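You operate a simulated robot arm through the tools that you are given. There is no shell and no other tool. Be economical: measure what you need, move in short steps, check, and stop when the job is done.

Carry out the task below with a simulated two-armed robot. There is one attempt and no reset: what you move stays moved.

Task
Take the blue cloth from the left half of the bench and lay it out flat on the wash table top.

Only the result counts: the job must be done as asked and must still hold three seconds after the hand-in. Knocking over, shifting, dropping, spilling or breaking anything else fails it. Flat cloth is picked up by pressing the open fingertips on it (5 to 10 N) and closing them slowly along it; thin cloth reads only 2 to 8 mm in the jaws.

Robot
Two 6-joint arms with two-finger grippers on one trunk, on a base that drives. Base frame: it is fixed to the floor where the robot stands at the start and does not move with it; the origin is under the middle of the robot, x ahead of it, y to its left, z up; the surface under the hand at the start is at about z = 850. Readings come in mm, rad, newtons and seconds.
The left shoulder is at the start at [70, 148, 1385], the right one opposite. With the tool pointing down near the work surface each hand reaches from about 400 to 660 mm from the robot's upright axis, wherever it stands, measured 20 degrees to its own side. Places, roughly: wash table top [-1000, -1400, 900]. Payload 2.45 kg a hand.
The tool frame of a hand sits at the grasp point between the pads (the TCP): z along the fingers, y along the line on which they close. The tips reach 30 mm beyond it. The gripper opens to 106 mm. The gripper's body begins 79 mm behind the TCP.
Orientation is that of the tool frame in the base frame, as [roll, pitch, yaw] about the fixed x, y, z axes, in that order (R = Rz(yaw) Ry(pitch) Rx(roll)). With the fingers straight down and closing along the base's y, the tool's x points along the base's -x, its y along +y and its z along -z.

Tools
- The arms move only by the tool nudge_tool. It takes "left_motion", "right_motion" or both (then of equal length, played together; a hand with none holds still); each is a list of rows, each a list of 3 entries, a list of its own where there are three numbers: the shift along the tool's x, y, z in units of 250 mm (1.0 is 250 mm), then the turn, a rotation vector about the tool's x, y, z in units of 180 degrees (1.0 is 180 degrees), then the gripper command, from -1 (fully open) to 1 (shut), values between in proportion. In form: [[[tx, ty, tz], [ax, ay, az], jaw], ...]. A call has 1 to 10 rows; each row is the pose to reach, as a shift and turn from the pose commanded when the call began, along the tool's axes at that moment. A call with a number of a shift or a turn outside -1 to 1 is refused whole. Rows are played at 5 a second. More than 50 mm and 0.15 rad between two rows, or a gripper value outside its range, and nothing of the call is played. Where a pose cannot be reached the arm comes as near as it can. A force on the tool above 40 N (or 10 N above the force at the start of the call, whichever is more), or a blocked arm, ends the call early, and 0.2 s more pass. Each finger travels about 72 mm/s and halts on what it meets, pressing with about 32 N; the grip force reading is that of the motor and also rises with nothing between the fingers. The clock runs only during rows and for 0.2 s after the last one: add rows that repeat a pose to give the fingers time. It gives the time, the measured TCP pose, the force on the tool (base axes), the opening and the grip force at its end, in the units of the frame above (readings bear some noise), with the torque about the TCP (base axes, N m) and any sound that the robot's microphone picked up.
- Cameras (640 x 400 px; columns grow to the right, rows downward): "scene" is now at [108.1, 25.4, 1579.3]; the picture's right is [0.41, -0.91, 0.00], its down [-0.82, -0.36, -0.45] and it looks along [0.41, 0.18, -0.89] (base axes); focal length 282 px, centre (320, 200). "left" rides on the left gripper at [76, 2, -106] in its tool frame; the picture's right is [-0.02, 1.00, 0.00], its down [-0.78, -0.02, -0.62] and it looks along [-0.62, -0.01, 0.78] (tool axes); focal length 247 px, centre (320, 200). "right" rides on the right gripper at [76, -2, -106] in its tool frame; the picture's right is [0.02, 1.00, 0.00], its down [-0.78, 0.02, -0.62] and it looks along [-0.62, 0.01, 0.78] (tool axes); focal length 247 px, centre (320, 200). There is no depth. A picture from a camera that has moved, and an enlarged one, comes with that camera's place and axes in the base frame and with its lens.
- camera(camera): a new picture of that camera. No time passes.
- lift_body(by): slides the trunk up (or, below 0, down) by that many mm; the arms and the scene camera ride with it, the base frame stays. It gives what a move gives, with no picture.
- steer(legs): drives the robot by 1 to 6 legs, each [ahead, left, turn to the left] in mm, mm and rad, along the robot's own axes; the way and the turn of a leg run together, so that a leg with both is an arc; at most 1500 mm and 3.142 rad a leg. The arms and the cameras ride along, it lands a little off, and it stops where it bumps. It gives what a move gives.
- pan_tilt(pan, tilt): turns the head with the scene camera to pan (to the left, within 1.501 rad either way) and tilt (down, from -0.506 to 1.204), counted from straight ahead of the robot. It gives what a move gives.
- enlarge(camera, box): a new picture of the part [left, top, right, bottom] of that camera's present view, enlarged. No time passes.
- hand_in(): hands the job in; it is judged then, once.

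Work in short steps. Places have to be worked out from the pictures, the camera data and where the tool is seen: move nearer, look again, correct. Check each grasp and each placing, and mend what went wrong. You have 120 turns and 100 pictures in all, those below and enlarged ones among them. Open the grippers and draw the arms clear of the work before you hand the job in, unless the task says otherwise; then end with one line.

The tools are called after "Request:" as a command line: name --argument value ..., lists and objects as JSON in quotes. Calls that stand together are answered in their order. nudge_tool: Moves the arms, as the interface text tells. Its arguments: {"type":"object","properties":{"left_motion":{"type":"array","items":{"type":"array"}},"right_motion":{"type":"array","items":{"type":"array"}}},"required":[]} The other tools are called the same way: lift_body (by) slides the trunk up or down; steer (legs) drives the base; pan_tilt (pan, tilt) turns the head that bears the scene camera; camera (camera) takes a picture; enlarge (camera, box) takes an enlarged picture of a part of a camera's view; hand_in () hands the job in.

At the start:

```text
time_s: 0.0
left_position: [355.4, 354.6, 1045.3]
left_tool_rot: [-3.141, 0.0, -3.141]
left_force: [-0.5, 0.2, -0.2]
left_wrist_torque: [0.01, 0.02, 0.01]
left_width: 105.8
left_finger_force: 0.1
right_position: [592.8, -57.6, 962.7]
right_tool_rot: [-3.14, 0.001, 3.141]
right_force: [0.0, -0.2, -0.1]
right_wrist_torque: [-0.01, -0.01, 0.01]
right_width: 106.2
right_finger_force: 0.2
trunk travel left (down, up): [-858.0, 82.0]
robot x, y, heading: [3.5, 3.5, -0.002]
head pan, tilt: [0.419, 1.103]
```

scene: 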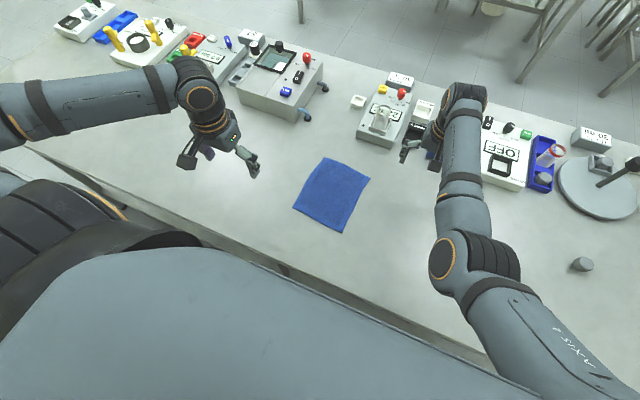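
right: 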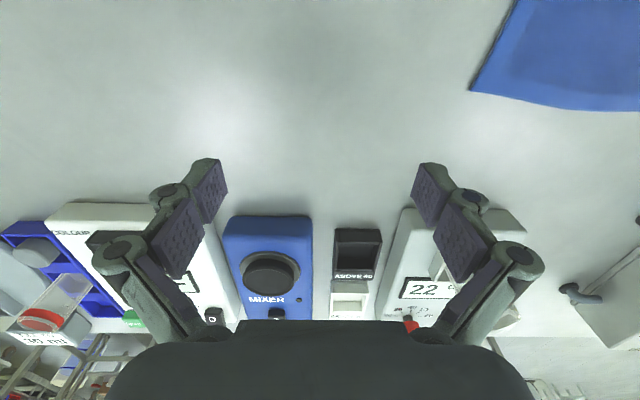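
left: 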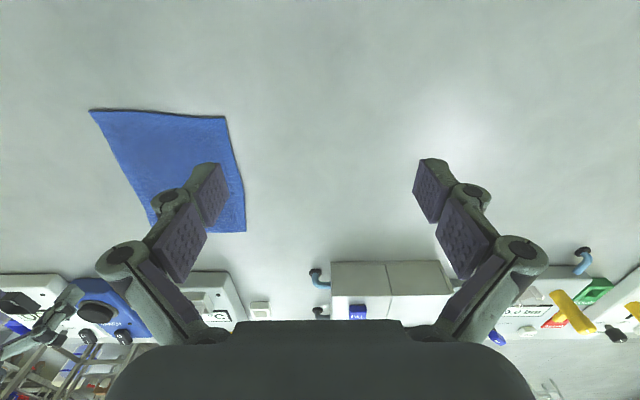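

The cloth lies at about x 380–580, y 65–235, nearly square to the base. I raise the right hand clear and turn both grippers about 90° so that they close along x, with the cameras outward.

Request:
nudge_tool --left_motion '[[[0, 0, 0], [0, 0, 0.047], -1], [[0, 0, 0], [0, 0, 0.094], -1], [[0, 0, 0], [0, 0, 0.141], -1], [[0, 0, 0], [0, 0, 0.188], -1], [[0, 0, 0], [0, 0, 0.235], -1], [[0, 0, 0], [0, 0, 0.282], -1], [[0, 0, 0], [0, 0, 0.329], -1], [[0, 0, 0], [0, 0, 0.376], -1], [[0, 0, 0], [0, 0, 0.423], -1], [[0, 0, 0], [0, 0, 0.47], -1]]' --right_motion '[[[0, 0, -0.1], [0, 0, -0.047], -1], [[0, 0, -0.2], [0, 0, -0.094], -1], [[0, 0, -0.3], [0, 0, -0.141], -1], [[0.05, 0, -0.3], [0, 0, -0.188], -1], [[0.1, 0, -0.3], [0, 0, -0.235], -1], [[0.15, 0, -0.3], [0, 0, -0.282], -1], [[0.2, 0, -0.3], [0, 0, -0.329], -1], [[0.25, 0, -0.3], [0, 0, -0.376], -1], [[0.3, 0, -0.3], [0, 0, -0.423], -1], [[0.3, 0, -0.3], [0, 0, -0.47], -1]]'

```text
time_s: 2.0
left_position: [356.7, 353.6, 1046.2]
left_tool_rot: [3.142, -0.002, 1.847]
left_force: [-0.3, 1.2, 0.1]
left_wrist_torque: [0.03, 0.01, -0.01]
left_width: 105.9
left_finger_force: 0.0
right_position: [551.2, -148.1, 1040.7]
right_tool_rot: [-3.068, -0.102, -1.92]
right_force: [-0.7, 0.1, -0.1]
right_wrist_torque: [-0.01, 0.04, 0.04]
right_width: 106.2
right_finger_force: 0.2
right hand out of reach, approached as far as the arm can: row 7, 8, 9
trunk travel left (down, up): [-858.0, 82.0]
robot x, y, heading: [-0.2, 0.3, -0.001]
head pan, tilt: [0.419, 1.103]
stopped in row 9 (right hand): the arm was blocked; the commanded pose is now the measured one
```

The right arm stopped near a joint limit. I check the view before driving.

Request:
camera --camera "scene"

Request:
camera --camera "right"

```text
96 pictures are left
camera scene: at [107.6, 24.8, 1579.4], right [0.41, -0.91, 0.0], down [-0.82, -0.36, -0.45], along [0.41, 0.18, -0.89], focal length 282 px, centre (320, 200)
```

scene: 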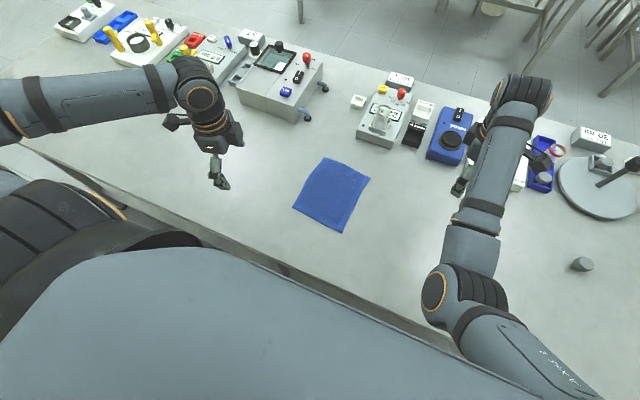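

```text
95 pictures are left
camera right: at [523.6, -206.1, 1153.5], right [-0.95, 0.31, -0.07], down [0.23, 0.81, 0.53], along [0.23, 0.49, -0.84], focal length 247 px, centre (320, 200)
```

right: 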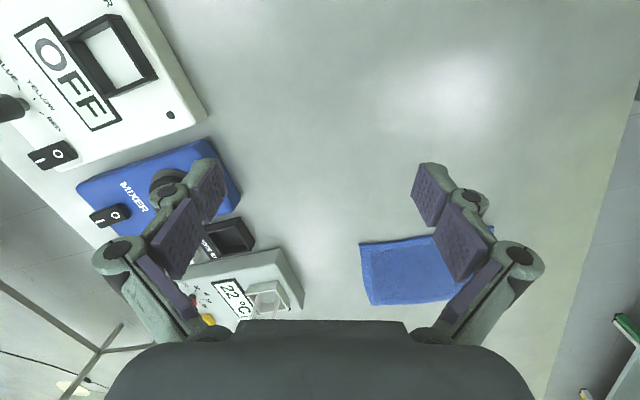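

Hands are high and clear. I strafe left to face the cloth's middle (y≈147).

Request:
steer --legs '[[0, 147, 0]]'

```text
time_s: 3.4
left_position: [355.3, 500.3, 1046.8]
left_tool_rot: [-3.141, -0.002, 1.848]
left_force: [-0.6, -0.2, -0.2]
left_wrist_torque: [0.08, 0.02, -0.01]
left_width: 106.1
left_finger_force: 0.1
right_position: [551.6, -1.1, 1039.6]
right_tool_rot: [-3.071, -0.103, -1.918]
right_force: [0.2, -1.1, -0.6]
right_wrist_torque: [-0.01, -0.03, 0.05]
right_width: 105.7
right_finger_force: 0.1
trunk travel left (down, up): [-858.0, 82.0]
robot x, y, heading: [-2.9, 147.0, -0.003]
head pan, tilt: [0.419, 1.103]
```

The base is centred. I turn both grippers to about 45° so that they close along the corner diagonals, level the right one, and bring the left hand toward its corner.

Request:
nudge_tool --left_motion '[[[-0.162, 0.056, 0], [0, 0, -0.027], -1], [[-0.323, 0.112, 0], [0, 0, -0.054], -1], [[-0.485, 0.168, 0], [0, 0, -0.081], -1], [[-0.647, 0.224, 0], [0, 0, -0.108], -1], [[-0.808, 0.28, 0], [0, 0, -0.135], -1], [[-0.97, 0.336, 0], [0, 0, -0.162], -1]]' --right_motion '[[[0, 0, 0], [-0.004, -0.006, 0.023], -1], [[0, 0, 0], [-0.007, -0.011, 0.047], -1], [[0, 0, 0], [-0.011, -0.016, 0.07], -1], [[0, 0, 0], [-0.015, -0.022, 0.093], -1], [[0, 0, 0], [-0.018, -0.027, 0.117], -1], [[0, 0, 0], [-0.022, -0.033, 0.14], -1]]'

```text
time_s: 4.8
left_position: [509.9, 305.8, 1022.0]
left_tool_rot: [3.114, -0.024, 2.375]
left_force: [0.2, 0.9, -0.7]
left_wrist_torque: [0.0, 0.01, 0.0]
left_width: 106.2
left_finger_force: 0.0
left hand out of reach, approached as far as the arm can: row 2, 3, 4, 5, 6
right_position: [550.8, 1.8, 1040.5]
right_tool_rot: [-3.122, 0.022, -2.352]
right_force: [0.9, -0.3, 0.3]
right_wrist_torque: [-0.03, -0.03, -0.01]
right_width: 105.9
right_finger_force: 0.0
trunk travel left (down, up): [-858.0, 82.0]
robot x, y, heading: [-0.9, 149.0, -0.004]
head pan, tilt: [0.419, 1.103]
```

The left arm was a little short of its path. I go on inward and lower, where the reach should be better, with the right hand as its mirror.

Request:
nudge_tool --left_motion '[[[-0.105, -0.015, 0.085], [0, 0, 0], -1], [[-0.21, -0.03, 0.17], [0, 0, 0], -1], [[-0.315, -0.045, 0.255], [0, 0, 0], -1], [[-0.42, -0.06, 0.34], [0, 0, 0], -1], [[-0.42, -0.06, 0.34], [0, 0, 0], -1]]' --right_motion '[[[-0.066, 0.065, 0.08], [0, 0, 0], -1], [[-0.132, 0.13, 0.16], [0, 0, 0], -1], [[-0.199, 0.195, 0.24], [0, 0, 0], -1], [[-0.265, 0.26, 0.32], [0, 0, 0], -1], [[-0.265, 0.26, 0.32], [0, 0, 0], -1]]'

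Request:
camera --camera "scene"

```text
time_s: 6.2
left_position: [578.5, 216.5, 941.4]
left_tool_rot: [3.126, -0.011, 2.375]
left_force: [-0.5, 0.1, 0.1]
left_wrist_torque: [-0.01, 0.01, 0.0]
left_width: 106.3
left_finger_force: 0.0
right_position: [562.6, 25.4, 946.7]
right_tool_rot: [-3.05, -0.046, -2.408]
right_force: [0.0, -0.2, 0.3]
right_wrist_torque: [-0.03, 0.0, 0.01]
right_width: 106.0
right_finger_force: 0.0
trunk travel left (down, up): [-858.0, 82.0]
robot x, y, heading: [-0.1, 149.3, 0.005]
head pan, tilt: [0.419, 1.103]
stopped in row 5 (right hand): the arm was blocked; the commanded pose is now the measured one
```

```text
94 pictures are left
camera scene: at [107.6, 173.2, 1579.3], right [0.41, -0.91, 0.0], down [-0.81, -0.36, -0.45], along [0.41, 0.18, -0.89], focal length 282 px, centre (320, 200)
```

scene: 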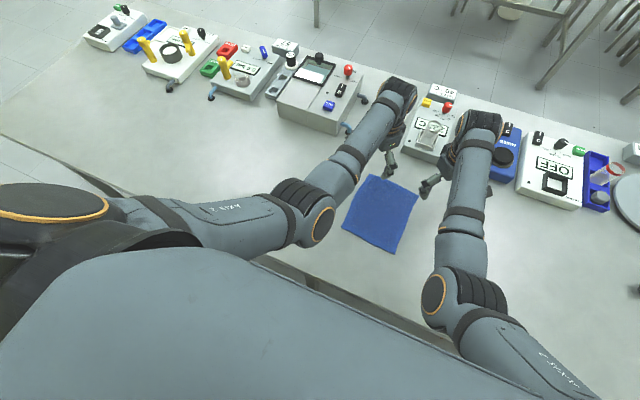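

The left hand is in place; the right hits a wrist limit. I turn the right one back to closing along y and level it.

Request:
nudge_tool --right_motion '[[[0, 0, 0], [-0.005, -0.003, 0.039], -1], [[0, 0, 0], [-0.01, -0.005, 0.078], -1], [[0, 0, 0], [-0.015, -0.008, 0.117], -1], [[0, 0, 0], [-0.02, -0.01, 0.156], -1], [[0, 0, 0], [-0.025, -0.013, 0.195], -1], [[0, 0, 0], [-0.029, -0.015, 0.233], -1]]'

Request:
camera --camera "left"

Request:
camera --camera "right"

```text
time_s: 7.6
left_position: [578.8, 216.1, 940.4]
left_tool_rot: [3.125, -0.014, 2.374]
left_force: [-0.3, 0.1, 0.6]
left_wrist_torque: [-0.04, -0.02, 0.02]
left_width: 106.1
left_finger_force: 0.0
right_position: [560.7, 28.3, 945.4]
right_tool_rot: [3.137, 0.037, -3.138]
right_force: [0.0, -0.2, -0.2]
right_wrist_torque: [0.0, 0.01, 0.05]
right_width: 106.1
right_finger_force: 0.1
trunk travel left (down, up): [-858.0, 82.0]
robot x, y, heading: [-4.5, 147.6, -0.001]
head pan, tilt: [0.419, 1.103]
```

```text
93 pictures are left
camera left: at [525.2, 269.6, 1048.3], right [0.71, 0.7, 0.02], down [0.55, -0.57, 0.61], along [0.44, -0.43, -0.79], focal length 247 px, centre (320, 200)
```

left: 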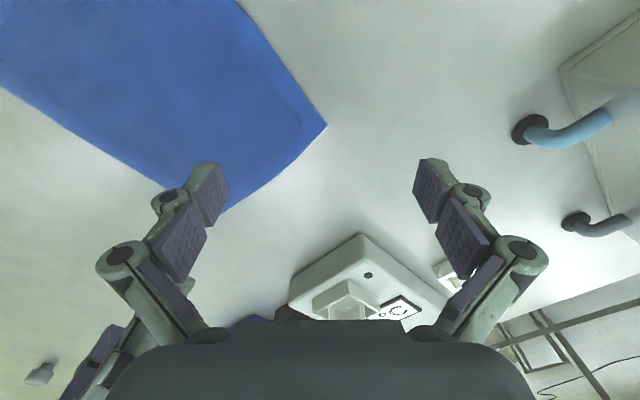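

```text
92 pictures are left
camera right: at [481.2, 26.8, 1048.8], right [-0.03, 1.0, 0.0], down [0.76, 0.02, 0.65], along [0.65, 0.02, -0.76], focal length 247 px, centre (320, 200)
```

right: 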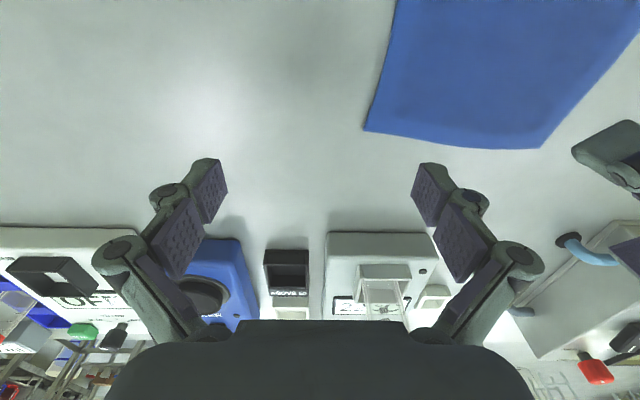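

The corners come out at (573, 67) and (585, 222). I turn the left gripper more toward closing along x and bring both hands over their grasp points, still high.

Request:
nudge_tool --left_motion '[[[0.009, -0.022, 0.02], [0, 0, 0.037], -1], [[0.018, -0.045, 0.04], [0, 0, 0.075], -0.5], [[0.027, -0.067, 0.06], [0, 0, 0.112], 0], [[0.035, -0.09, 0.08], [0, 0, 0.15], 0.2], [[0.035, -0.09, 0.08], [0, 0, 0.15], 0.2]]' --right_motion '[[[0.008, 0.06, 0.02], [0, 0.003, -0.027], -1], [[0.016, 0.12, 0.04], [0, 0.006, -0.054], -0.5], [[0.024, 0.18, 0.06], [0, 0.009, -0.081], 0], [[0.032, 0.24, 0.08], [0, 0.012, -0.108], 0.2], [[0.032, 0.24, 0.08], [0, 0.012, -0.108], 0.2]]'

Request:
camera --camera "left"

Request:
camera --camera "right"

```text
time_s: 9.0
left_position: [575.6, 239.8, 929.8]
left_tool_rot: [3.087, -0.048, 1.93]
left_force: [0.4, 0.4, -0.2]
left_wrist_torque: [-0.02, -0.02, 0.01]
left_width: 42.6
left_finger_force: 0.0
right_position: [558.5, 44.7, 919.3]
right_tool_rot: [-3.084, -0.017, -2.829]
right_force: [-0.1, 0.7, -1.0]
right_wrist_torque: [-0.02, 0.0, 0.01]
right_width: 42.7
right_finger_force: 0.1
trunk travel left (down, up): [-858.0, 82.0]
robot x, y, heading: [-0.9, 149.7, 0.004]
head pan, tilt: [0.419, 1.103]
stopped in row 5 (left hand): the arm was blocked; the commanded pose is now the measured one
```

```text
91 pictures are left
camera left: at [547.5, 306.1, 1040.2], right [0.94, 0.33, 0.05], down [0.24, -0.78, 0.58], along [0.23, -0.54, -0.81], focal length 247 px, centre (320, 200)
```

left: 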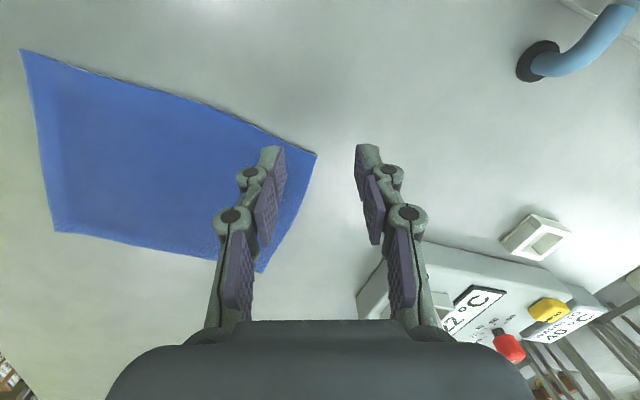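

```text
90 pictures are left
camera right: at [487.2, 27.2, 1026.8], right [-0.33, 0.94, -0.06], down [0.74, 0.29, 0.61], along [0.59, 0.16, -0.79], focal length 247 px, centre (320, 200)
```

right: 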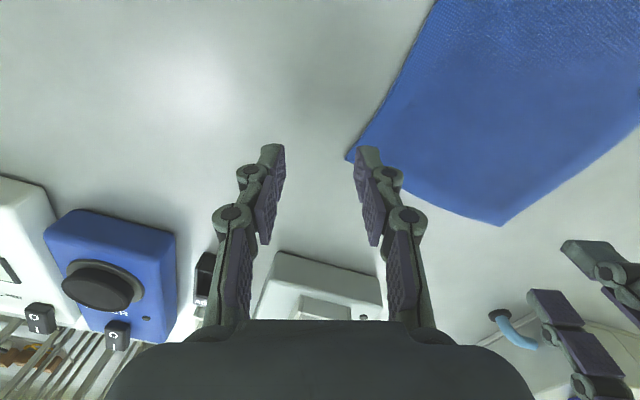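

Outward turning is what blocks the inward reach. I turn both back toward closing along y (right fully, left mostly), then move inward.

Request:
nudge_tool --left_motion '[[[0, 0, 0], [0.004, -0.004, -0.043], 0.2], [[0, 0, 0], [0.008, -0.008, -0.086], 0.2], [[0, 0, 0], [0.012, -0.012, -0.128], 0.2], [[0, 0, 0], [0.015, -0.015, -0.17], 0.2], [[-0.04, -0.03, 0], [0.017, -0.015, -0.213], 0.2], [[-0.08, -0.06, 0], [0.017, -0.015, -0.213], 0.2], [[-0.113, -0.085, 0], [0.017, -0.015, -0.213], 0.2]]' --right_motion '[[[0, 0, 0], [-0.006, -0.002, 0.033], 0.2], [[0, 0, 0], [-0.012, -0.004, 0.067], 0.2], [[0, 0, 0], [-0.018, -0.005, 0.1], 0.2], [[-0.015, 0.04, 0], [-0.018, -0.005, 0.1], 0.2], [[-0.03, 0.08, 0], [-0.018, -0.005, 0.1], 0.2], [[-0.045, 0.12, 0], [-0.018, -0.005, 0.1], 0.2], [[-0.058, 0.154, 0], [-0.018, -0.005, 0.1], 0.2]]'

Request:
camera --camera "left"

Request:
camera --camera "right"

```text
time_s: 10.8
left_position: [574.8, 236.4, 928.3]
left_tool_rot: [3.092, 0.011, 2.619]
left_force: [-0.2, -1.0, 0.1]
left_wrist_torque: [0.02, 0.01, 0.0]
left_width: 42.3
left_finger_force: 0.0
right_position: [564.7, 57.9, 911.5]
right_tool_rot: [-3.103, 0.007, 3.119]
right_force: [-0.3, -1.0, -0.7]
right_wrist_torque: [-0.01, -0.04, -0.01]
right_width: 42.3
right_finger_force: 0.1
trunk travel left (down, up): [-858.0, 82.0]
robot x, y, heading: [3.3, 148.3, 0.005]
head pan, tilt: [0.419, 1.103]
stopped in row 7 (left hand): the arm was blocked; the commanded pose is now the measured one
```

```text
89 pictures are left
camera left: at [505.6, 272.6, 1033.6], right [0.52, 0.86, 0.05], down [0.65, -0.43, 0.63], along [0.56, -0.29, -0.78], focal length 247 px, centre (320, 200)
```

left: 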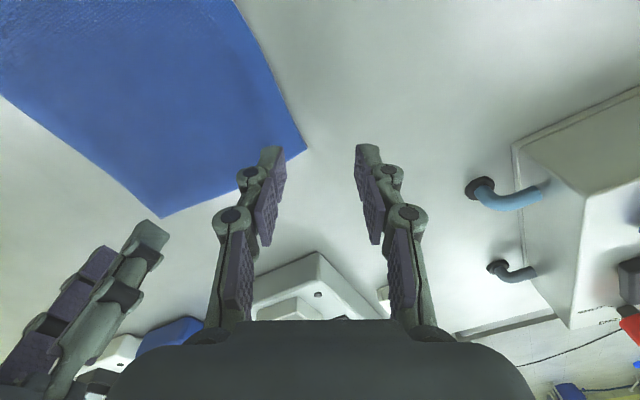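

```text
88 pictures are left
camera right: at [487.1, 63.4, 1017.4], right [0.0, 1.0, -0.04], down [0.78, 0.02, 0.63], along [0.63, -0.03, -0.78], focal length 247 px, centre (320, 200)
```

right: 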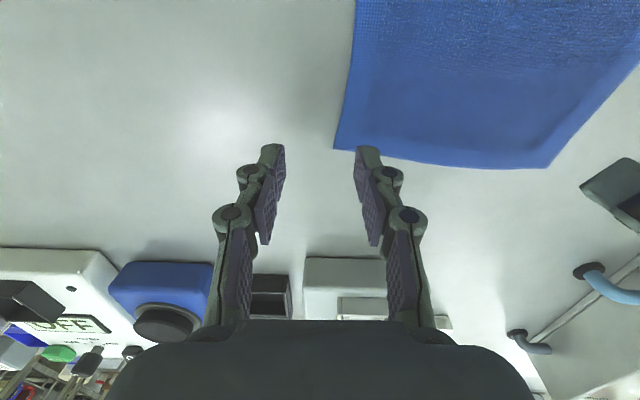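

The two hands always stop about 180 mm apart, so their wrists may be meeting. I look from the head camera.

Request:
camera --camera "scene"

```text
87 pictures are left
camera scene: at [107.9, 172.7, 1579.3], right [0.41, -0.91, 0.0], down [-0.81, -0.36, -0.45], along [0.41, 0.18, -0.89], focal length 282 px, centre (320, 200)
```

scene: 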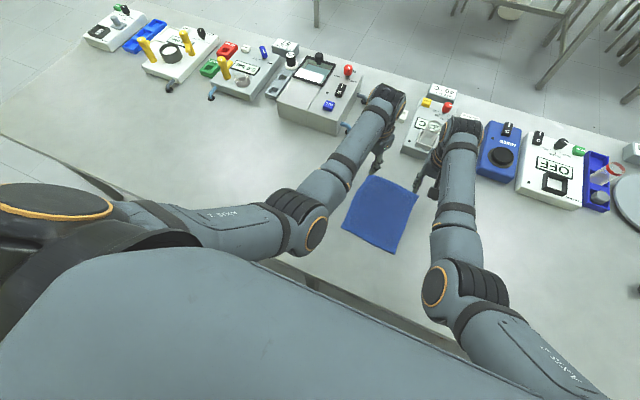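

I test whether it is the arms meeting: the left goes 80 mm outward while the right goes 35 mm inward.

Request:
nudge_tool --left_motion '[[[0.08, 0.138, 0], [0, 0, 0], 0.2], [[0.16, 0.277, 0], [0, 0, 0], 0.2], [[0.16, 0.277, 0], [0, 0, 0], 0.2], [[0.16, 0.277, 0], [0, 0, 0], 0.2]]' --right_motion '[[[0, 0, 0], [0, 0, 0], 0.2], [[0, 0, 0], [0, 0, 0], 0.2], [[0, 0.07, 0], [0, 0, 0], 0.2], [[0, 0.14, 0], [0, 0, 0], 0.2]]'

```text
time_s: 12.0
left_position: [573.2, 314.4, 929.2]
left_tool_rot: [3.101, 0.013, 2.616]
left_force: [-0.3, 0.6, -0.2]
left_wrist_torque: [-0.02, 0.01, 0.02]
left_width: 42.1
left_finger_force: 0.1
right_position: [568.5, 62.4, 905.2]
right_tool_rot: [-3.064, 0.007, 3.094]
right_force: [-0.1, 0.5, 0.4]
right_wrist_torque: [-0.03, 0.01, -0.02]
right_width: 42.3
right_finger_force: 0.0
trunk travel left (down, up): [-858.0, 82.0]
robot x, y, heading: [-1.1, 148.5, 0.0]
head pan, tilt: [0.419, 1.103]
stopped in row 4 (right hand): the arm was blocked; the commanded pose is now the measured one
```

The right arm's inward limit is its own: each hand must stay about 9° off the middle. So I'll hold the near edge at a shorter radius instead, and I first retract both hands up and back, squared up.

Request:
nudge_tool --left_motion '[[[0, 0, -0.12], [0.003, 0.001, -0.028], 0.2], [[0, 0, -0.24], [0.006, 0.002, -0.056], 0.2], [[0.087, -0.05, -0.24], [0.008, 0.003, -0.084], 0.2], [[0.173, -0.1, -0.24], [0.01, 0.004, -0.111], 0.2], [[0.26, -0.15, -0.24], [0.013, 0.004, -0.139], 0.2], [[0.347, -0.2, -0.24], [0.013, 0.004, -0.167], 0.2]]' --right_motion '[[[0, -0.05, -0.16], [-0.012, 0, -0.007], 0.2], [[0, -0.1, -0.32], [-0.025, 0, -0.015], 0.2], [[0.1, -0.18, -0.32], [-0.025, 0, -0.015], 0.2], [[0.2, -0.18, -0.32], [-0.025, 0, -0.015], 0.2], [[0.3, -0.18, -0.32], [-0.025, 0, -0.015], 0.2], [[0.39, -0.18, -0.32], [-0.025, 0, -0.015], 0.2]]'

Request:
steer --legs '[[-65, 0, 0]]'

Request:
camera --camera "scene"

```text
time_s: 13.3
left_position: [483.2, 311.2, 988.6]
left_tool_rot: [-3.138, 0.008, 3.094]
left_force: [-0.5, 0.6, -0.1]
left_wrist_torque: [0.0, 0.01, 0.0]
left_width: 42.3
left_finger_force: 0.0
right_position: [549.0, -23.2, 1063.3]
right_tool_rot: [-3.043, 0.192, 3.118]
right_force: [-0.5, 0.1, 0.6]
right_wrist_torque: [-0.01, -0.02, 0.01]
right_width: 42.5
right_finger_force: 0.1
trunk travel left (down, up): [-858.0, 82.0]
robot x, y, heading: [3.1, 150.1, 0.003]
head pan, tilt: [0.419, 1.103]
stopped in row 6 (right hand): the arm was blocked; the commanded pose is now the measured one
```

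```text
time_s: 14.3
left_position: [425.2, 312.9, 985.2]
left_tool_rot: [-3.139, 0.003, 3.094]
left_force: [1.2, -0.6, -0.1]
left_wrist_torque: [-0.04, 0.04, 0.0]
left_width: 42.5
left_finger_force: 0.2
right_position: [490.4, -21.5, 1060.4]
right_tool_rot: [-3.044, 0.188, 3.116]
right_force: [1.0, 0.8, 0.4]
right_wrist_torque: [-0.01, 0.06, 0.01]
right_width: 42.7
right_finger_force: 0.1
trunk travel left (down, up): [-858.0, 82.0]
robot x, y, heading: [-59.3, 142.9, 0.003]
head pan, tilt: [0.419, 1.103]
```

```text
86 pictures are left
camera scene: at [50.4, 173.0, 1578.7], right [0.41, -0.91, 0.0], down [-0.82, -0.36, -0.45], along [0.41, 0.18, -0.89], focal length 282 px, centre (320, 200)
```

scene: 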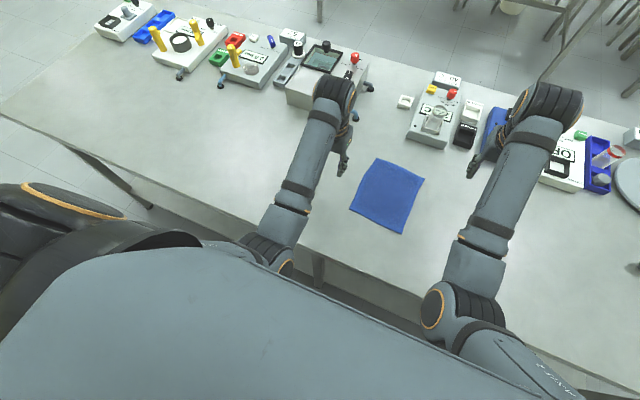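

The right arm sticks when drawn back at this bearing, tilted now. I move it outward toward its natural 20° bearing, lower, and level it to see if it frees up.

Request:
nudge_tool --right_motion '[[[0.0, -0.12, 0.1], [-0.01, 0.02, 0], 0.2], [[0.0, -0.24, 0.2], [-0.02, 0.04, 0], 0.2], [[0.08, -0.24, 0.224], [-0.03, 0.06, 0], 0.2], [[0.16, -0.24, 0.224], [-0.03, 0.06, 0], 0.2], [[0.235, -0.24, 0.224], [-0.03, 0.06, 0], 0.2], [[0.235, -0.24, 0.224], [-0.03, 0.06, 0], 0.2]]'

```text
time_s: 15.7
left_position: [419.6, 310.8, 988.1]
left_tool_rot: [-3.136, 0.009, 3.096]
left_force: [-0.6, 0.0, -0.7]
left_wrist_torque: [-0.01, -0.01, 0.0]
left_width: 42.5
left_finger_force: 0.0
right_position: [434.1, -85.8, 1001.9]
right_tool_rot: [-3.14, 0.003, 3.107]
right_force: [0.8, 0.0, 0.0]
right_wrist_torque: [-0.01, -0.02, 0.0]
right_width: 42.4
right_finger_force: 0.0
trunk travel left (down, up): [-858.0, 82.0]
robot x, y, heading: [-61.4, 145.6, 0.0]
head pan, tilt: [0.419, 1.103]
```

That freed it. I now try the inward motion toward the near corners at the shorter radius.

Request:
nudge_tool --left_motion '[[[0.009, -0.09, 0.038], [0, 0, 0], 0.2], [[0.018, -0.18, 0.075], [0, 0, 0], 0.2], [[0.027, -0.27, 0.112], [0, 0, 0], 0.2], [[0.036, -0.358, 0.15], [0, 0, 0], 0.2]]' --right_motion '[[[0.038, 0.115, 0.05], [0, 0, 0], 0.2], [[0.076, 0.23, 0.1], [0, 0, 0], 0.2], [[0.114, 0.345, 0.15], [0, 0, 0], 0.2], [[0.152, 0.46, 0.208], [0, 0, 0], 0.2]]'

```text
time_s: 16.4
left_position: [419.1, 343.8, 958.2]
left_tool_rot: [2.971, 0.015, 3.13]
left_force: [-0.5, 0.1, -0.6]
left_wrist_torque: [0.0, 0.01, -0.01]
left_width: 42.4
left_finger_force: 0.1
right_position: [413.4, -12.8, 969.8]
right_tool_rot: [-3.137, 0.006, 3.106]
right_force: [0.4, 0.2, 0.3]
right_wrist_torque: [-0.02, 0.0, -0.01]
right_width: 42.3
right_finger_force: 0.0
trunk travel left (down, up): [-858.0, 82.0]
robot x, y, heading: [-65.8, 149.4, 0.0]
head pan, tilt: [0.419, 1.103]
stopped in row 3 (left hand): the arm was blocked; the commanded pose is now the measured one
```

At short radius the inward limit is worse; it eases at long radius. So I'll take the near edge with the robot standing farther back, at about 610 mm: hands forward and up, then back off.

Request:
nudge_tool --left_motion '[[[-0.07, -0.025, -0.05], [0.014, 0, 0], 0.2], [[-0.144, -0.05, -0.09], [0.027, 0, 0], 0.2], [[-0.216, -0.075, -0.14], [0.041, 0, 0], 0.2], [[-0.288, -0.1, -0.184], [0.055, 0, 0], 0.2]]' --right_motion '[[[-0.077, 0, -0.03], [0, 0, 0], 0.2], [[-0.154, 0, -0.06], [0, 0, 0], 0.2], [[-0.231, 0, -0.09], [0, 0, 0], 0.2], [[-0.308, 0, -0.12], [0, 0, 0], 0.2]]'

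Request:
steer --legs '[[-160, 0, 0]]'

```text
time_s: 17.4
left_position: [491.3, 309.2, 999.3]
left_tool_rot: [-3.135, 0.015, 3.131]
left_force: [0.1, 0.6, 0.1]
left_wrist_torque: [0.0, 0.03, 0.02]
left_width: 42.4
left_finger_force: 0.0
right_position: [491.3, -15.4, 999.6]
right_tool_rot: [-3.138, 0.0, 3.108]
right_force: [0.5, 0.0, 0.5]
right_wrist_torque: [0.02, 0.01, -0.02]
right_width: 42.2
right_finger_force: 0.1
trunk travel left (down, up): [-858.0, 82.0]
robot x, y, heading: [-65.6, 142.1, -0.001]
head pan, tilt: [0.419, 1.103]
```

```text
time_s: 18.9
left_position: [333.9, 307.1, 998.3]
left_tool_rot: [-3.136, 0.014, 3.129]
left_force: [-0.2, 0.0, -0.3]
left_wrist_torque: [0.03, 0.02, -0.01]
left_width: 42.3
left_finger_force: 0.0
right_position: [333.3, -16.1, 998.5]
right_tool_rot: [-3.138, 0.001, 3.107]
right_force: [-0.1, -0.4, 0.1]
right_wrist_torque: [0.0, 0.0, -0.05]
right_width: 42.5
right_finger_force: 0.0
trunk travel left (down, up): [-858.0, 82.0]
robot x, y, heading: [-226.5, 145.7, 0.003]
head pan, tilt: [0.419, 1.103]
```

Now both hands go forward first, then inward over the near corners.

Request:
nudge_tool --left_motion '[[[-0.134, 0, 0], [0, 0, 0], 0.2], [[-0.268, 0, 0.05], [0, 0, 0], 0.2], [[-0.268, -0.1, 0.1], [0, 0, 0], 0.2], [[-0.268, -0.2, 0.15], [0, 0, 0], 0.2], [[-0.268, -0.285, 0.15], [0, 0, 0], 0.2]]' --right_motion '[[[-0.11, 0, 0], [0, 0, 0], 0.2], [[-0.217, 0, 0.05], [0, 0, 0], 0.2], [[-0.217, 0.11, 0.1], [0, 0, 0], 0.2], [[-0.217, 0.22, 0.15], [0, 0, 0], 0.2], [[-0.217, 0.332, 0.15], [0, 0, 0], 0.2]]'

Request:
camera --camera "left"

Request:
camera --camera "right"

```text
time_s: 20.1
left_position: [398.3, 234.6, 962.4]
left_tool_rot: [-3.137, 0.015, 3.129]
left_force: [-0.2, -0.1, -1.0]
left_wrist_torque: [-0.01, 0.02, -0.03]
left_width: 42.2
left_finger_force: 0.0
right_position: [388.8, 65.8, 961.8]
right_tool_rot: [-3.137, 0.0, 3.106]
right_force: [-0.1, -0.9, -0.4]
right_wrist_torque: [0.04, 0.0, 0.0]
right_width: 42.4
right_finger_force: 0.1
trunk travel left (down, up): [-858.0, 82.0]
robot x, y, heading: [-222.4, 146.6, 0.001]
head pan, tilt: [0.419, 1.103]
```

```text
85 pictures are left
camera left: at [321.4, 239.4, 1068.2], right [0.03, 1.0, -0.01], down [0.77, -0.02, 0.63], along [0.63, -0.03, -0.77], focal length 247 px, centre (320, 200)
```

left: 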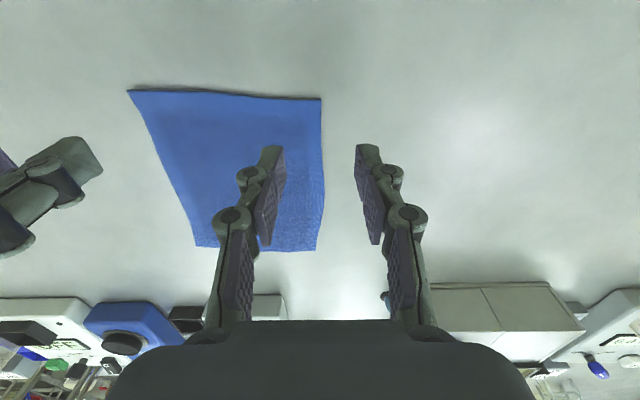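

```text
84 pictures are left
camera right: at [312.5, 67.8, 1068.0], right [0.01, 1.0, 0.0], down [0.78, -0.01, 0.62], along [0.62, -0.01, -0.78], focal length 247 px, centre (320, 200)
```

right: 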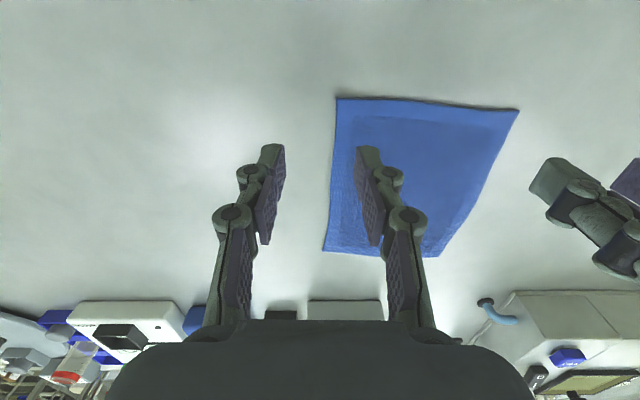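

Both reach well here. Near corners: (376, 79) and (388, 236). The left gripper turned outward would give clearance between the bodies, so I try turning it about 80° in place.

Request:
nudge_tool --left_motion '[[[0, 0, 0], [0, 0, 0.045], 0.2], [[0, 0, 0], [0, 0, 0.09], 0.2], [[0, 0, 0], [0, 0, 0.135], 0.2], [[0, 0, 0], [0, 0, 0.18], 0.2], [[0, 0, 0], [0, 0, 0.225], 0.2], [[0, 0, 0], [0, 0, 0.27], 0.2], [[0, 0, 0], [0, 0, 0.315], 0.2], [[0, 0, 0], [0, 0, 0.36], 0.2], [[0, 0, 0], [0, 0, 0.405], 0.2], [[0, 0, 0], [0, 0, 0.45], 0.2]]'

```text
time_s: 22.3
left_position: [398.3, 236.1, 963.6]
left_tool_rot: [3.126, 0.007, 1.711]
left_force: [-0.2, -0.1, -0.2]
left_wrist_torque: [-0.04, 0.0, -0.02]
left_width: 42.3
left_finger_force: 0.0
right_position: [388.5, 65.1, 963.2]
right_tool_rot: [-3.137, 0.003, 3.107]
right_force: [-0.2, -0.5, -0.9]
right_wrist_torque: [0.01, 0.02, -0.01]
right_width: 42.6
right_finger_force: 0.1
trunk travel left (down, up): [-858.0, 82.0]
robot x, y, heading: [-223.2, 142.5, 0.004]
head pan, tilt: [0.419, 1.103]
```

That works at this radius. The right hand does the mirrored turn.

Request:
nudge_tool --right_motion '[[[0, 0, 0], [0, 0, -0.045], 0.2], [[0, 0, 0], [0, 0, -0.09], 0.2], [[0, 0, 0], [0, 0, -0.135], 0.2], [[0, 0, 0], [0, 0, -0.18], 0.2], [[0, 0, 0], [0, 0, -0.225], 0.2], [[0, 0, 0], [0, 0, -0.27], 0.2], [[0, 0, 0], [0, 0, -0.315], 0.2], [[0, 0, 0], [0, 0, -0.36], 0.2], [[0, 0, 0], [0, 0, -0.405], 0.2], [[0, 0, 0], [0, 0, -0.45], 0.2]]'

```text
time_s: 24.5
left_position: [398.3, 235.6, 962.9]
left_tool_rot: [3.126, 0.008, 1.717]
left_force: [0.1, 0.5, 0.7]
left_wrist_torque: [-0.01, -0.02, 0.06]
left_width: 42.4
left_finger_force: 0.0
right_position: [388.4, 65.1, 963.2]
right_tool_rot: [-3.136, 0.0, -1.759]
right_force: [0.2, 0.2, 0.0]
right_wrist_torque: [0.04, -0.03, 0.01]
right_width: 42.4
right_finger_force: 0.1
trunk travel left (down, up): [-858.0, 82.0]
robot x, y, heading: [-222.5, 145.0, 0.006]
head pan, tilt: [0.419, 1.103]
```

Both are turned. I move them over the grasp points (left 411, 221; right 402, 94) and down to about 13 mm above the cloth, jaws at about 34 mm.

Request:
nudge_tool --left_motion '[[[-0.034, 0.022, 0.07], [0, 0, 0], 0.35], [[-0.067, 0.043, 0.14], [0, 0, 0], 0.35], [[-0.067, 0.043, 0.21], [0, 0, 0], 0.35], [[-0.067, 0.043, 0.28], [0, 0, 0], 0.35], [[-0.067, 0.043, 0.28], [0, 0, 0], 0.35]]' --right_motion '[[[-0.062, -0.016, 0.07], [0, 0, 0], 0.35], [[-0.124, -0.032, 0.14], [0, 0, 0], 0.35], [[-0.124, -0.032, 0.21], [0, 0, 0], 0.35], [[-0.124, -0.032, 0.28], [0, 0, 0], 0.35], [[-0.124, -0.032, 0.28], [0, 0, 0], 0.35]]'

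Request:
camera --camera "left"

Request:
camera --camera "right"

```text
time_s: 25.7
left_position: [397.0, 228.5, 904.0]
left_tool_rot: [3.125, 0.009, 1.716]
left_force: [0.1, -1.0, -0.1]
left_wrist_torque: [0.01, 0.0, 0.0]
left_width: 34.3
left_finger_force: 0.1
left hand out of reach, approached as far as the arm can: row 2, 3, 4, 5
right_position: [390.5, 85.7, 905.9]
right_tool_rot: [-3.139, -0.004, -1.762]
right_force: [0.3, -0.1, 0.3]
right_wrist_torque: [0.01, -0.01, 0.01]
right_width: 34.3
right_finger_force: 0.1
right hand out of reach, approached as far as the arm can: row 2, 3, 4, 5
trunk travel left (down, up): [-858.0, 82.0]
robot x, y, heading: [-221.5, 143.6, 0.005]
head pan, tilt: [0.419, 1.103]
```

```text
83 pictures are left
camera left: at [387.4, 305.5, 1010.7], right [0.99, 0.12, 0.02], down [0.09, -0.77, 0.63], along [0.09, -0.62, -0.78], focal length 247 px, centre (320, 200)
```

left: 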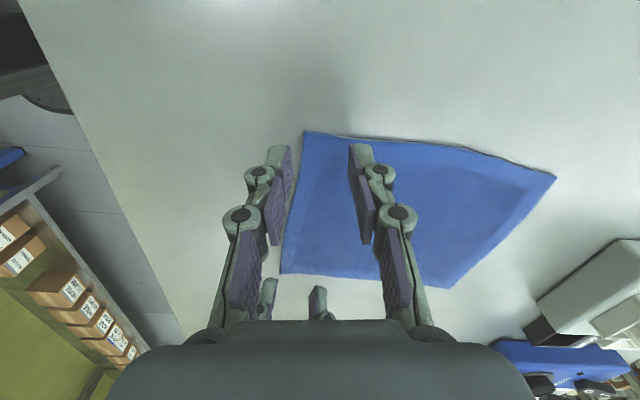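

```text
82 pictures are left
camera right: at [377.6, 12.2, 1012.1], right [-0.99, 0.17, 0.0], down [0.13, 0.77, 0.62], along [0.11, 0.61, -0.79], focal length 247 px, centre (320, 200)
```

right: 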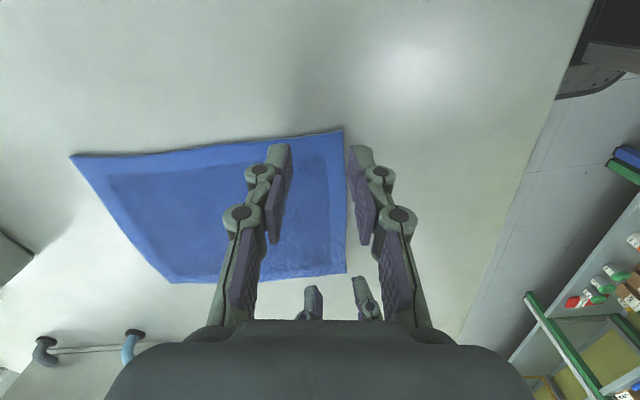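

The arms are at full stretch. I bring the robot 28 mm forward.

Request:
steer --legs '[[28, 0, 0]]'

```text
time_s: 26.5
left_position: [421.1, 227.2, 908.3]
left_tool_rot: [3.122, 0.007, 1.714]
left_force: [-0.5, -0.6, 1.1]
left_wrist_torque: [-0.01, -0.1, 0.02]
left_width: 34.6
left_finger_force: 0.1
right_position: [413.3, 86.1, 910.2]
right_tool_rot: [-3.134, -0.003, -1.764]
right_force: [-1.5, -0.5, 0.6]
right_wrist_torque: [0.01, -0.1, 0.01]
right_width: 34.6
right_finger_force: 0.0
trunk travel left (down, up): [-858.0, 82.0]
robot x, y, heading: [-195.5, 148.1, 0.003]
head pan, tilt: [0.419, 1.103]
```

I trim both hands onto their points and lower to about 13 mm above the surface.

Request:
nudge_tool --left_motion '[[[-0.014, -0.042, 0.03], [0, 0, 0], 0.35], [[-0.014, -0.042, 0.06], [0, 0, 0], 0.35]]' --right_motion '[[[-0.019, 0.048, 0.03], [0, 0, 0], 0.35], [[-0.019, 0.048, 0.064], [0, 0, 0], 0.35]]'

Request:
camera --camera "left"

Request:
camera --camera "right"

```text
time_s: 27.1
left_position: [415.1, 222.7, 890.8]
left_tool_rot: [3.125, 0.009, 1.716]
left_force: [-0.2, -0.2, -0.8]
left_wrist_torque: [0.01, -0.01, 0.05]
left_width: 34.3
left_finger_force: 0.1
right_position: [406.0, 93.5, 890.8]
right_tool_rot: [-3.136, -0.001, -1.764]
right_force: [-0.7, -0.5, 0.2]
right_wrist_torque: [-0.01, -0.02, -0.01]
right_width: 34.2
right_finger_force: 0.0
trunk travel left (down, up): [-858.0, 82.0]
robot x, y, heading: [-196.0, 147.8, 0.002]
head pan, tilt: [0.419, 1.103]
```

```text
81 pictures are left
camera left: at [403.9, 299.7, 996.4], right [0.99, 0.12, 0.02], down [0.09, -0.77, 0.63], along [0.09, -0.62, -0.78], focal length 247 px, centre (320, 200)
```

left: 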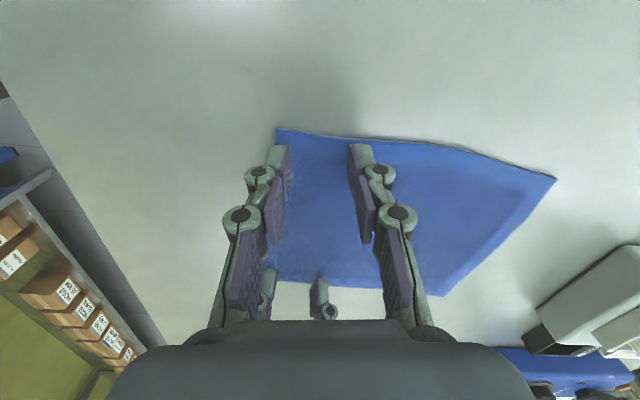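

```text
80 pictures are left
camera right: at [393.7, 19.7, 997.4], right [-0.99, 0.17, 0.0], down [0.13, 0.77, 0.62], along [0.11, 0.61, -0.78], focal length 247 px, centre (320, 200)
```

right: 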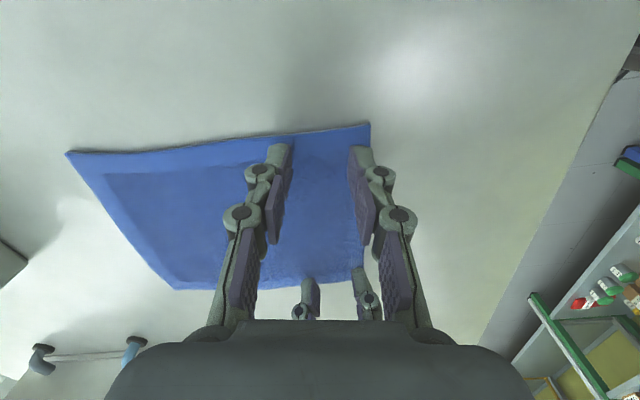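

Fingers straddle the hem just inside the near edge at both corners. I lower 10 mm and read the forces.

Request:
nudge_tool --left_motion '[[[0, 0, 0.02], [0, 0, 0], 0.35], [[0, 0, 0.04], [0, 0, 0], 0.35], [[0, 0, 0.04], [0, 0, 0], 0.35]]' --right_motion '[[[0, 0, 0.02], [0, 0, 0], 0.35], [[0, 0, 0.04], [0, 0, 0], 0.35], [[0, 0, 0.04], [0, 0, 0], 0.35]]'

```text
time_s: 27.9
left_position: [411.1, 224.2, 882.6]
left_tool_rot: [3.124, 0.008, 1.716]
left_force: [0.3, -3.4, 8.5]
left_wrist_torque: [-0.13, 0.06, 0.0]
left_width: 34.9
left_finger_force: 0.2
left hand out of reach, approached as far as the arm can: row 2, 3
right_position: [403.4, 92.3, 883.6]
right_tool_rot: [-3.135, -0.002, -1.763]
right_force: [0.6, 3.9, 5.0]
right_wrist_torque: [0.12, 0.01, -0.01]
right_width: 34.2
right_finger_force: 0.0
right hand out of reach, approached as far as the arm can: row 2, 3
trunk travel left (down, up): [-858.0, 82.0]
robot x, y, heading: [-196.4, 143.5, 0.003]
head pan, tilt: [0.419, 1.103]
```

Both press at 5–9 N. I close both jaws slowly along the cloth.

Request:
nudge_tool --left_motion '[[[0, 0, 0], [0, 0, 0], 0.43], [[0, 0, 0], [0, 0, 0], 0.51], [[0, 0, 0], [0, 0, 0], 0.59], [[0, 0, 0], [0, 0, 0], 0.67], [[0, 0, 0], [0, 0, 0], 0.75], [[0, 0, 0], [0, 0, 0], 0.83], [[0, 0, 0], [0, 0, 0], 0.91], [[0, 0, 0], [0, 0, 0], 1], [[0, 0, 0], [0, 0, 0], 1], [[0, 0, 0], [0, 0, 0], 1]]' --right_motion '[[[0, 0, 0.004], [0, 0, 0], 0.43], [[0, 0, 0.004], [0, 0, 0], 0.51], [[0, 0, 0.004], [0, 0, 0], 0.59], [[0, 0, 0.004], [0, 0, 0], 0.67], [[0, 0, 0.004], [0, 0, 0], 0.75], [[0, 0, 0.004], [0, 0, 0], 0.83], [[0, 0, 0.004], [0, 0, 0], 0.91], [[0, 0, 0.004], [0, 0, 0], 1], [[0, 0, 0.004], [0, 0, 0], 1], [[0, 0, 0.004], [0, 0, 0], 1]]'

Request:
camera --camera "left"

Request:
camera --camera "right"

```text
time_s: 30.1
left_position: [410.2, 224.7, 880.9]
left_tool_rot: [3.124, 0.008, 1.715]
left_force: [-1.0, -3.1, 6.1]
left_wrist_torque: [-0.05, 0.02, 0.0]
left_width: 3.5
left_finger_force: 32.1
right_position: [402.0, 91.0, 880.7]
right_tool_rot: [-3.136, -0.001, -1.762]
right_force: [0.4, 2.6, 9.5]
right_wrist_torque: [0.08, 0.0, -0.08]
right_width: 4.7
right_finger_force: 31.6
trunk travel left (down, up): [-858.0, 82.0]
robot x, y, heading: [-197.2, 147.9, 0.0]
head pan, tilt: [0.419, 1.103]
```

```text
79 pictures are left
camera left: at [400.4, 301.7, 988.1], right [0.99, 0.12, 0.02], down [0.09, -0.77, 0.63], along [0.09, -0.62, -0.78], focal length 247 px, centre (320, 200)
```

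left: 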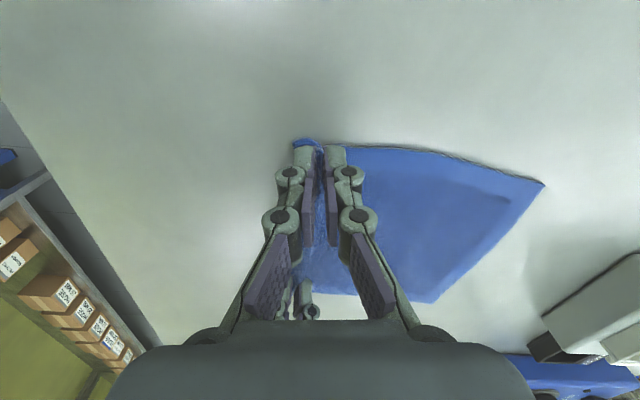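

```text
78 pictures are left
camera right: at [389.6, 17.0, 988.0], right [-0.99, 0.17, -0.01], down [0.13, 0.77, 0.62], along [0.11, 0.61, -0.78], focal length 247 px, centre (320, 200)
```

right: 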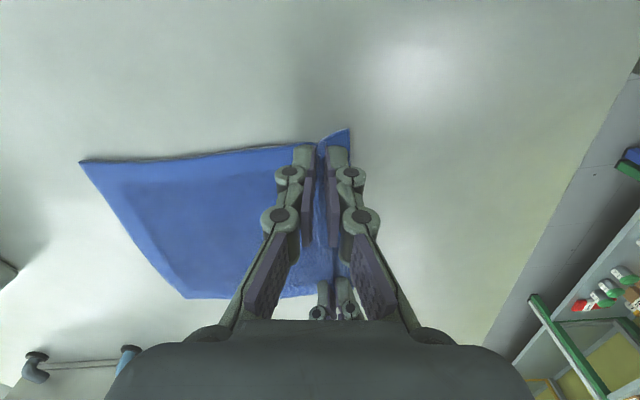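

Both hold a fold of cloth (3.5 and 4.7 mm). I lift with the trunk first and check the grips.

Request:
lift_body --by 80

Request:
camera --camera "scene"

```text
time_s: 31.3
left_position: [412.3, 225.3, 961.5]
left_tool_rot: [3.127, 0.007, 1.715]
left_force: [-1.0, -0.9, 1.5]
left_wrist_torque: [-0.03, -0.02, 0.01]
left_width: 2.6
left_finger_force: 30.0
right_position: [403.6, 90.9, 961.0]
right_tool_rot: [-3.14, -0.002, -1.762]
right_force: [-0.5, 0.9, -0.9]
right_wrist_torque: [-0.01, 0.01, 0.02]
right_width: 4.8
right_finger_force: 31.9
trunk travel left (down, up): [-938.0, 2.0]
robot x, y, heading: [-196.0, 147.1, 0.003]
head pan, tilt: [0.419, 1.103]
```

```text
77 pictures are left
camera scene: at [-87.5, 172.5, 1659.3], right [0.41, -0.91, 0.0], down [-0.82, -0.36, -0.45], along [0.41, 0.18, -0.89], focal length 282 px, centre (320, 200)
```

scene: 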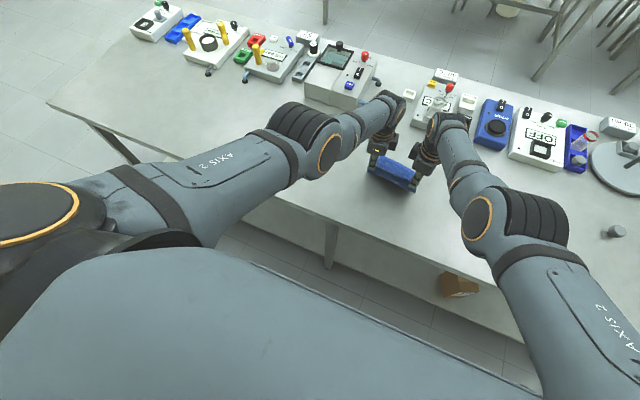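

The cloth is coming along. I raise both hands 150 mm more.

Request:
nudge_tool --left_motion '[[[0, 0, -0.1], [0, 0, 0], 1], [[0, 0, -0.2], [0, 0, 0], 1], [[0, 0, -0.3], [0, 0, 0], 1], [[0, 0, -0.4], [0, 0, 0], 1], [[0, 0, -0.5], [0, 0, 0], 1], [[0, 0, -0.6], [0, 0, 0], 1]]' --right_motion '[[[0, 0, -0.1], [0, 0, 0], 1], [[0, 0, -0.2], [0, 0, 0], 1], [[0, 0, -0.3], [0, 0, 0], 1], [[0, 0, -0.4], [0, 0, 0], 1], [[0, 0, -0.5], [0, 0, 0], 1], [[0, 0, -0.6], [0, 0, 0], 1]]'

Request:
camera --camera "left"

Request:
camera --camera "right"

```text
time_s: 32.7
left_position: [458.5, 211.4, 1092.6]
left_tool_rot: [3.128, 0.007, 1.716]
left_force: [-3.2, -4.7, 1.3]
left_wrist_torque: [-0.1, 0.06, -0.06]
left_width: 3.3
left_finger_force: 30.9
left hand out of reach, approached as far as the arm can: row 1, 2, 3, 4, 5, 6
right_position: [402.1, 92.2, 1111.9]
right_tool_rot: [-3.139, -0.001, -1.764]
right_force: [2.4, 4.0, -2.2]
right_wrist_torque: [0.05, -0.06, -0.05]
right_width: 4.7
right_finger_force: 32.1
trunk travel left (down, up): [-938.0, 2.0]
robot x, y, heading: [-199.2, 145.9, 0.003]
head pan, tilt: [0.419, 1.103]
```

```text
76 pictures are left
camera left: at [449.0, 289.3, 1199.3], right [0.99, 0.12, 0.01], down [0.09, -0.77, 0.63], along [0.09, -0.62, -0.78], focal length 247 px, centre (320, 200)
```

left: 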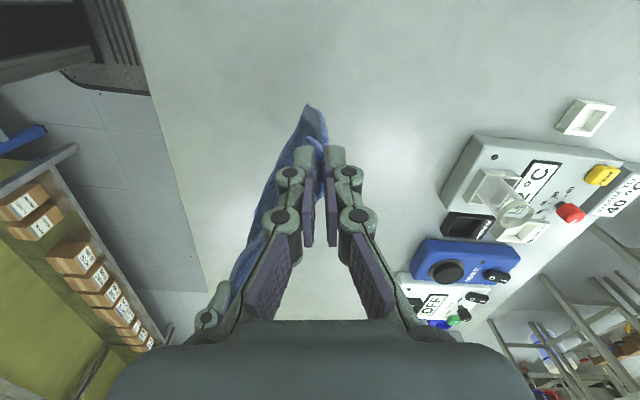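

```text
75 pictures are left
camera right: at [390.5, 17.6, 1217.0], right [-0.99, 0.17, 0.0], down [0.13, 0.77, 0.62], along [0.11, 0.61, -0.78], focal length 247 px, centre (320, 200)
```

right: 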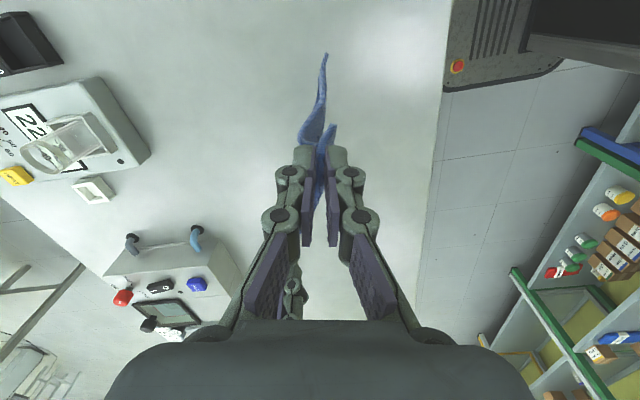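

The left hand was pushed forward by its limits; I bring the right hand level with it so the edge stays square and unstrained.

Request:
nudge_tool --right_motion '[[[0.004, -0.066, 0.025], [0, 0, 0], 1], [[0.009, -0.132, 0.05], [0, 0, 0], 1], [[0.014, -0.198, 0.076], [0, 0, 0], 1]]'

Request:
pan_tilt --pan -1.5 --tilt 0.5

Request:
camera --camera "scene"

```text
time_s: 33.5
left_position: [460.6, 212.5, 1092.3]
left_tool_rot: [3.129, 0.007, 1.714]
left_force: [-0.3, -0.3, 0.6]
left_wrist_torque: [0.0, -0.03, -0.02]
left_width: 3.2
left_finger_force: 30.8
right_position: [451.8, 79.2, 1093.0]
right_tool_rot: [-3.14, -0.001, -1.766]
right_force: [0.0, 0.9, -0.3]
right_wrist_torque: [0.01, 0.04, -0.04]
right_width: 4.5
right_finger_force: 31.8
trunk travel left (down, up): [-938.0, 2.0]
robot x, y, heading: [-196.0, 146.1, 0.003]
head pan, tilt: [0.419, 1.103]
```

```text
time_s: 35.3
left_position: [458.9, 212.6, 1092.8]
left_tool_rot: [3.13, 0.006, 1.715]
left_force: [-0.1, -0.6, 0.6]
left_wrist_torque: [-0.02, 0.04, 0.02]
left_width: 3.2
left_finger_force: 30.3
right_position: [451.4, 79.6, 1092.2]
right_tool_rot: [-3.14, -0.001, -1.762]
right_force: [0.3, 1.4, 0.6]
right_wrist_torque: [0.05, -0.03, 0.0]
right_width: 4.6
right_finger_force: 32.0
trunk travel left (down, up): [-938.0, 2.0]
robot x, y, heading: [-196.2, 146.5, 0.002]
head pan, tilt: [-1.499, 0.499]
```

```text
74 pictures are left
camera scene: at [-138.3, 56.1, 1707.2], right [-1.0, -0.07, 0.0], down [-0.04, 0.48, -0.88], along [0.06, -0.88, -0.48], focal length 282 px, centre (320, 200)
```

scene: 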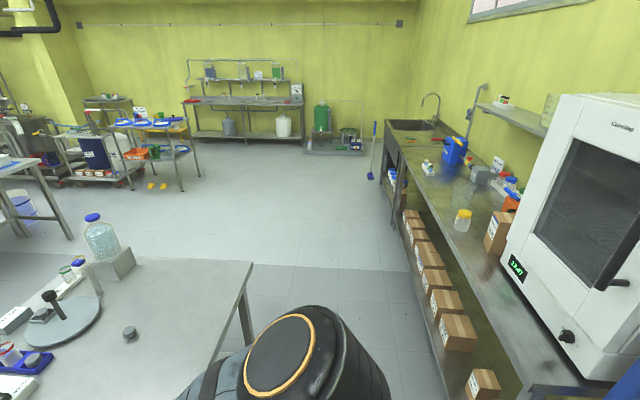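

The wash counter is the long one on the right, edge near x≈-600, running along y. I enlarge its top to find the free area.

Request:
enlarge --camera "scene" --box '[370, 80, 570, 330]'

```text
1.60 times, centred on (470, 205) of scene
camera zoom: at [-138.3, 56.1, 1707.2], right [-1.0, -0.07, 0.0], down [-0.04, 0.48, -0.88], along [0.06, -0.88, -0.48], focal length 452 px, centre (80, 192)
```

zoom: 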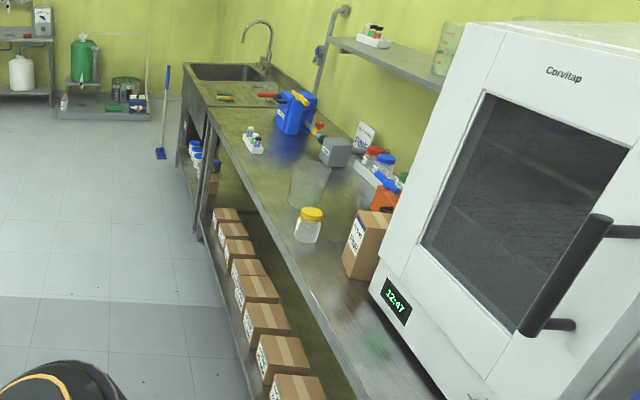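

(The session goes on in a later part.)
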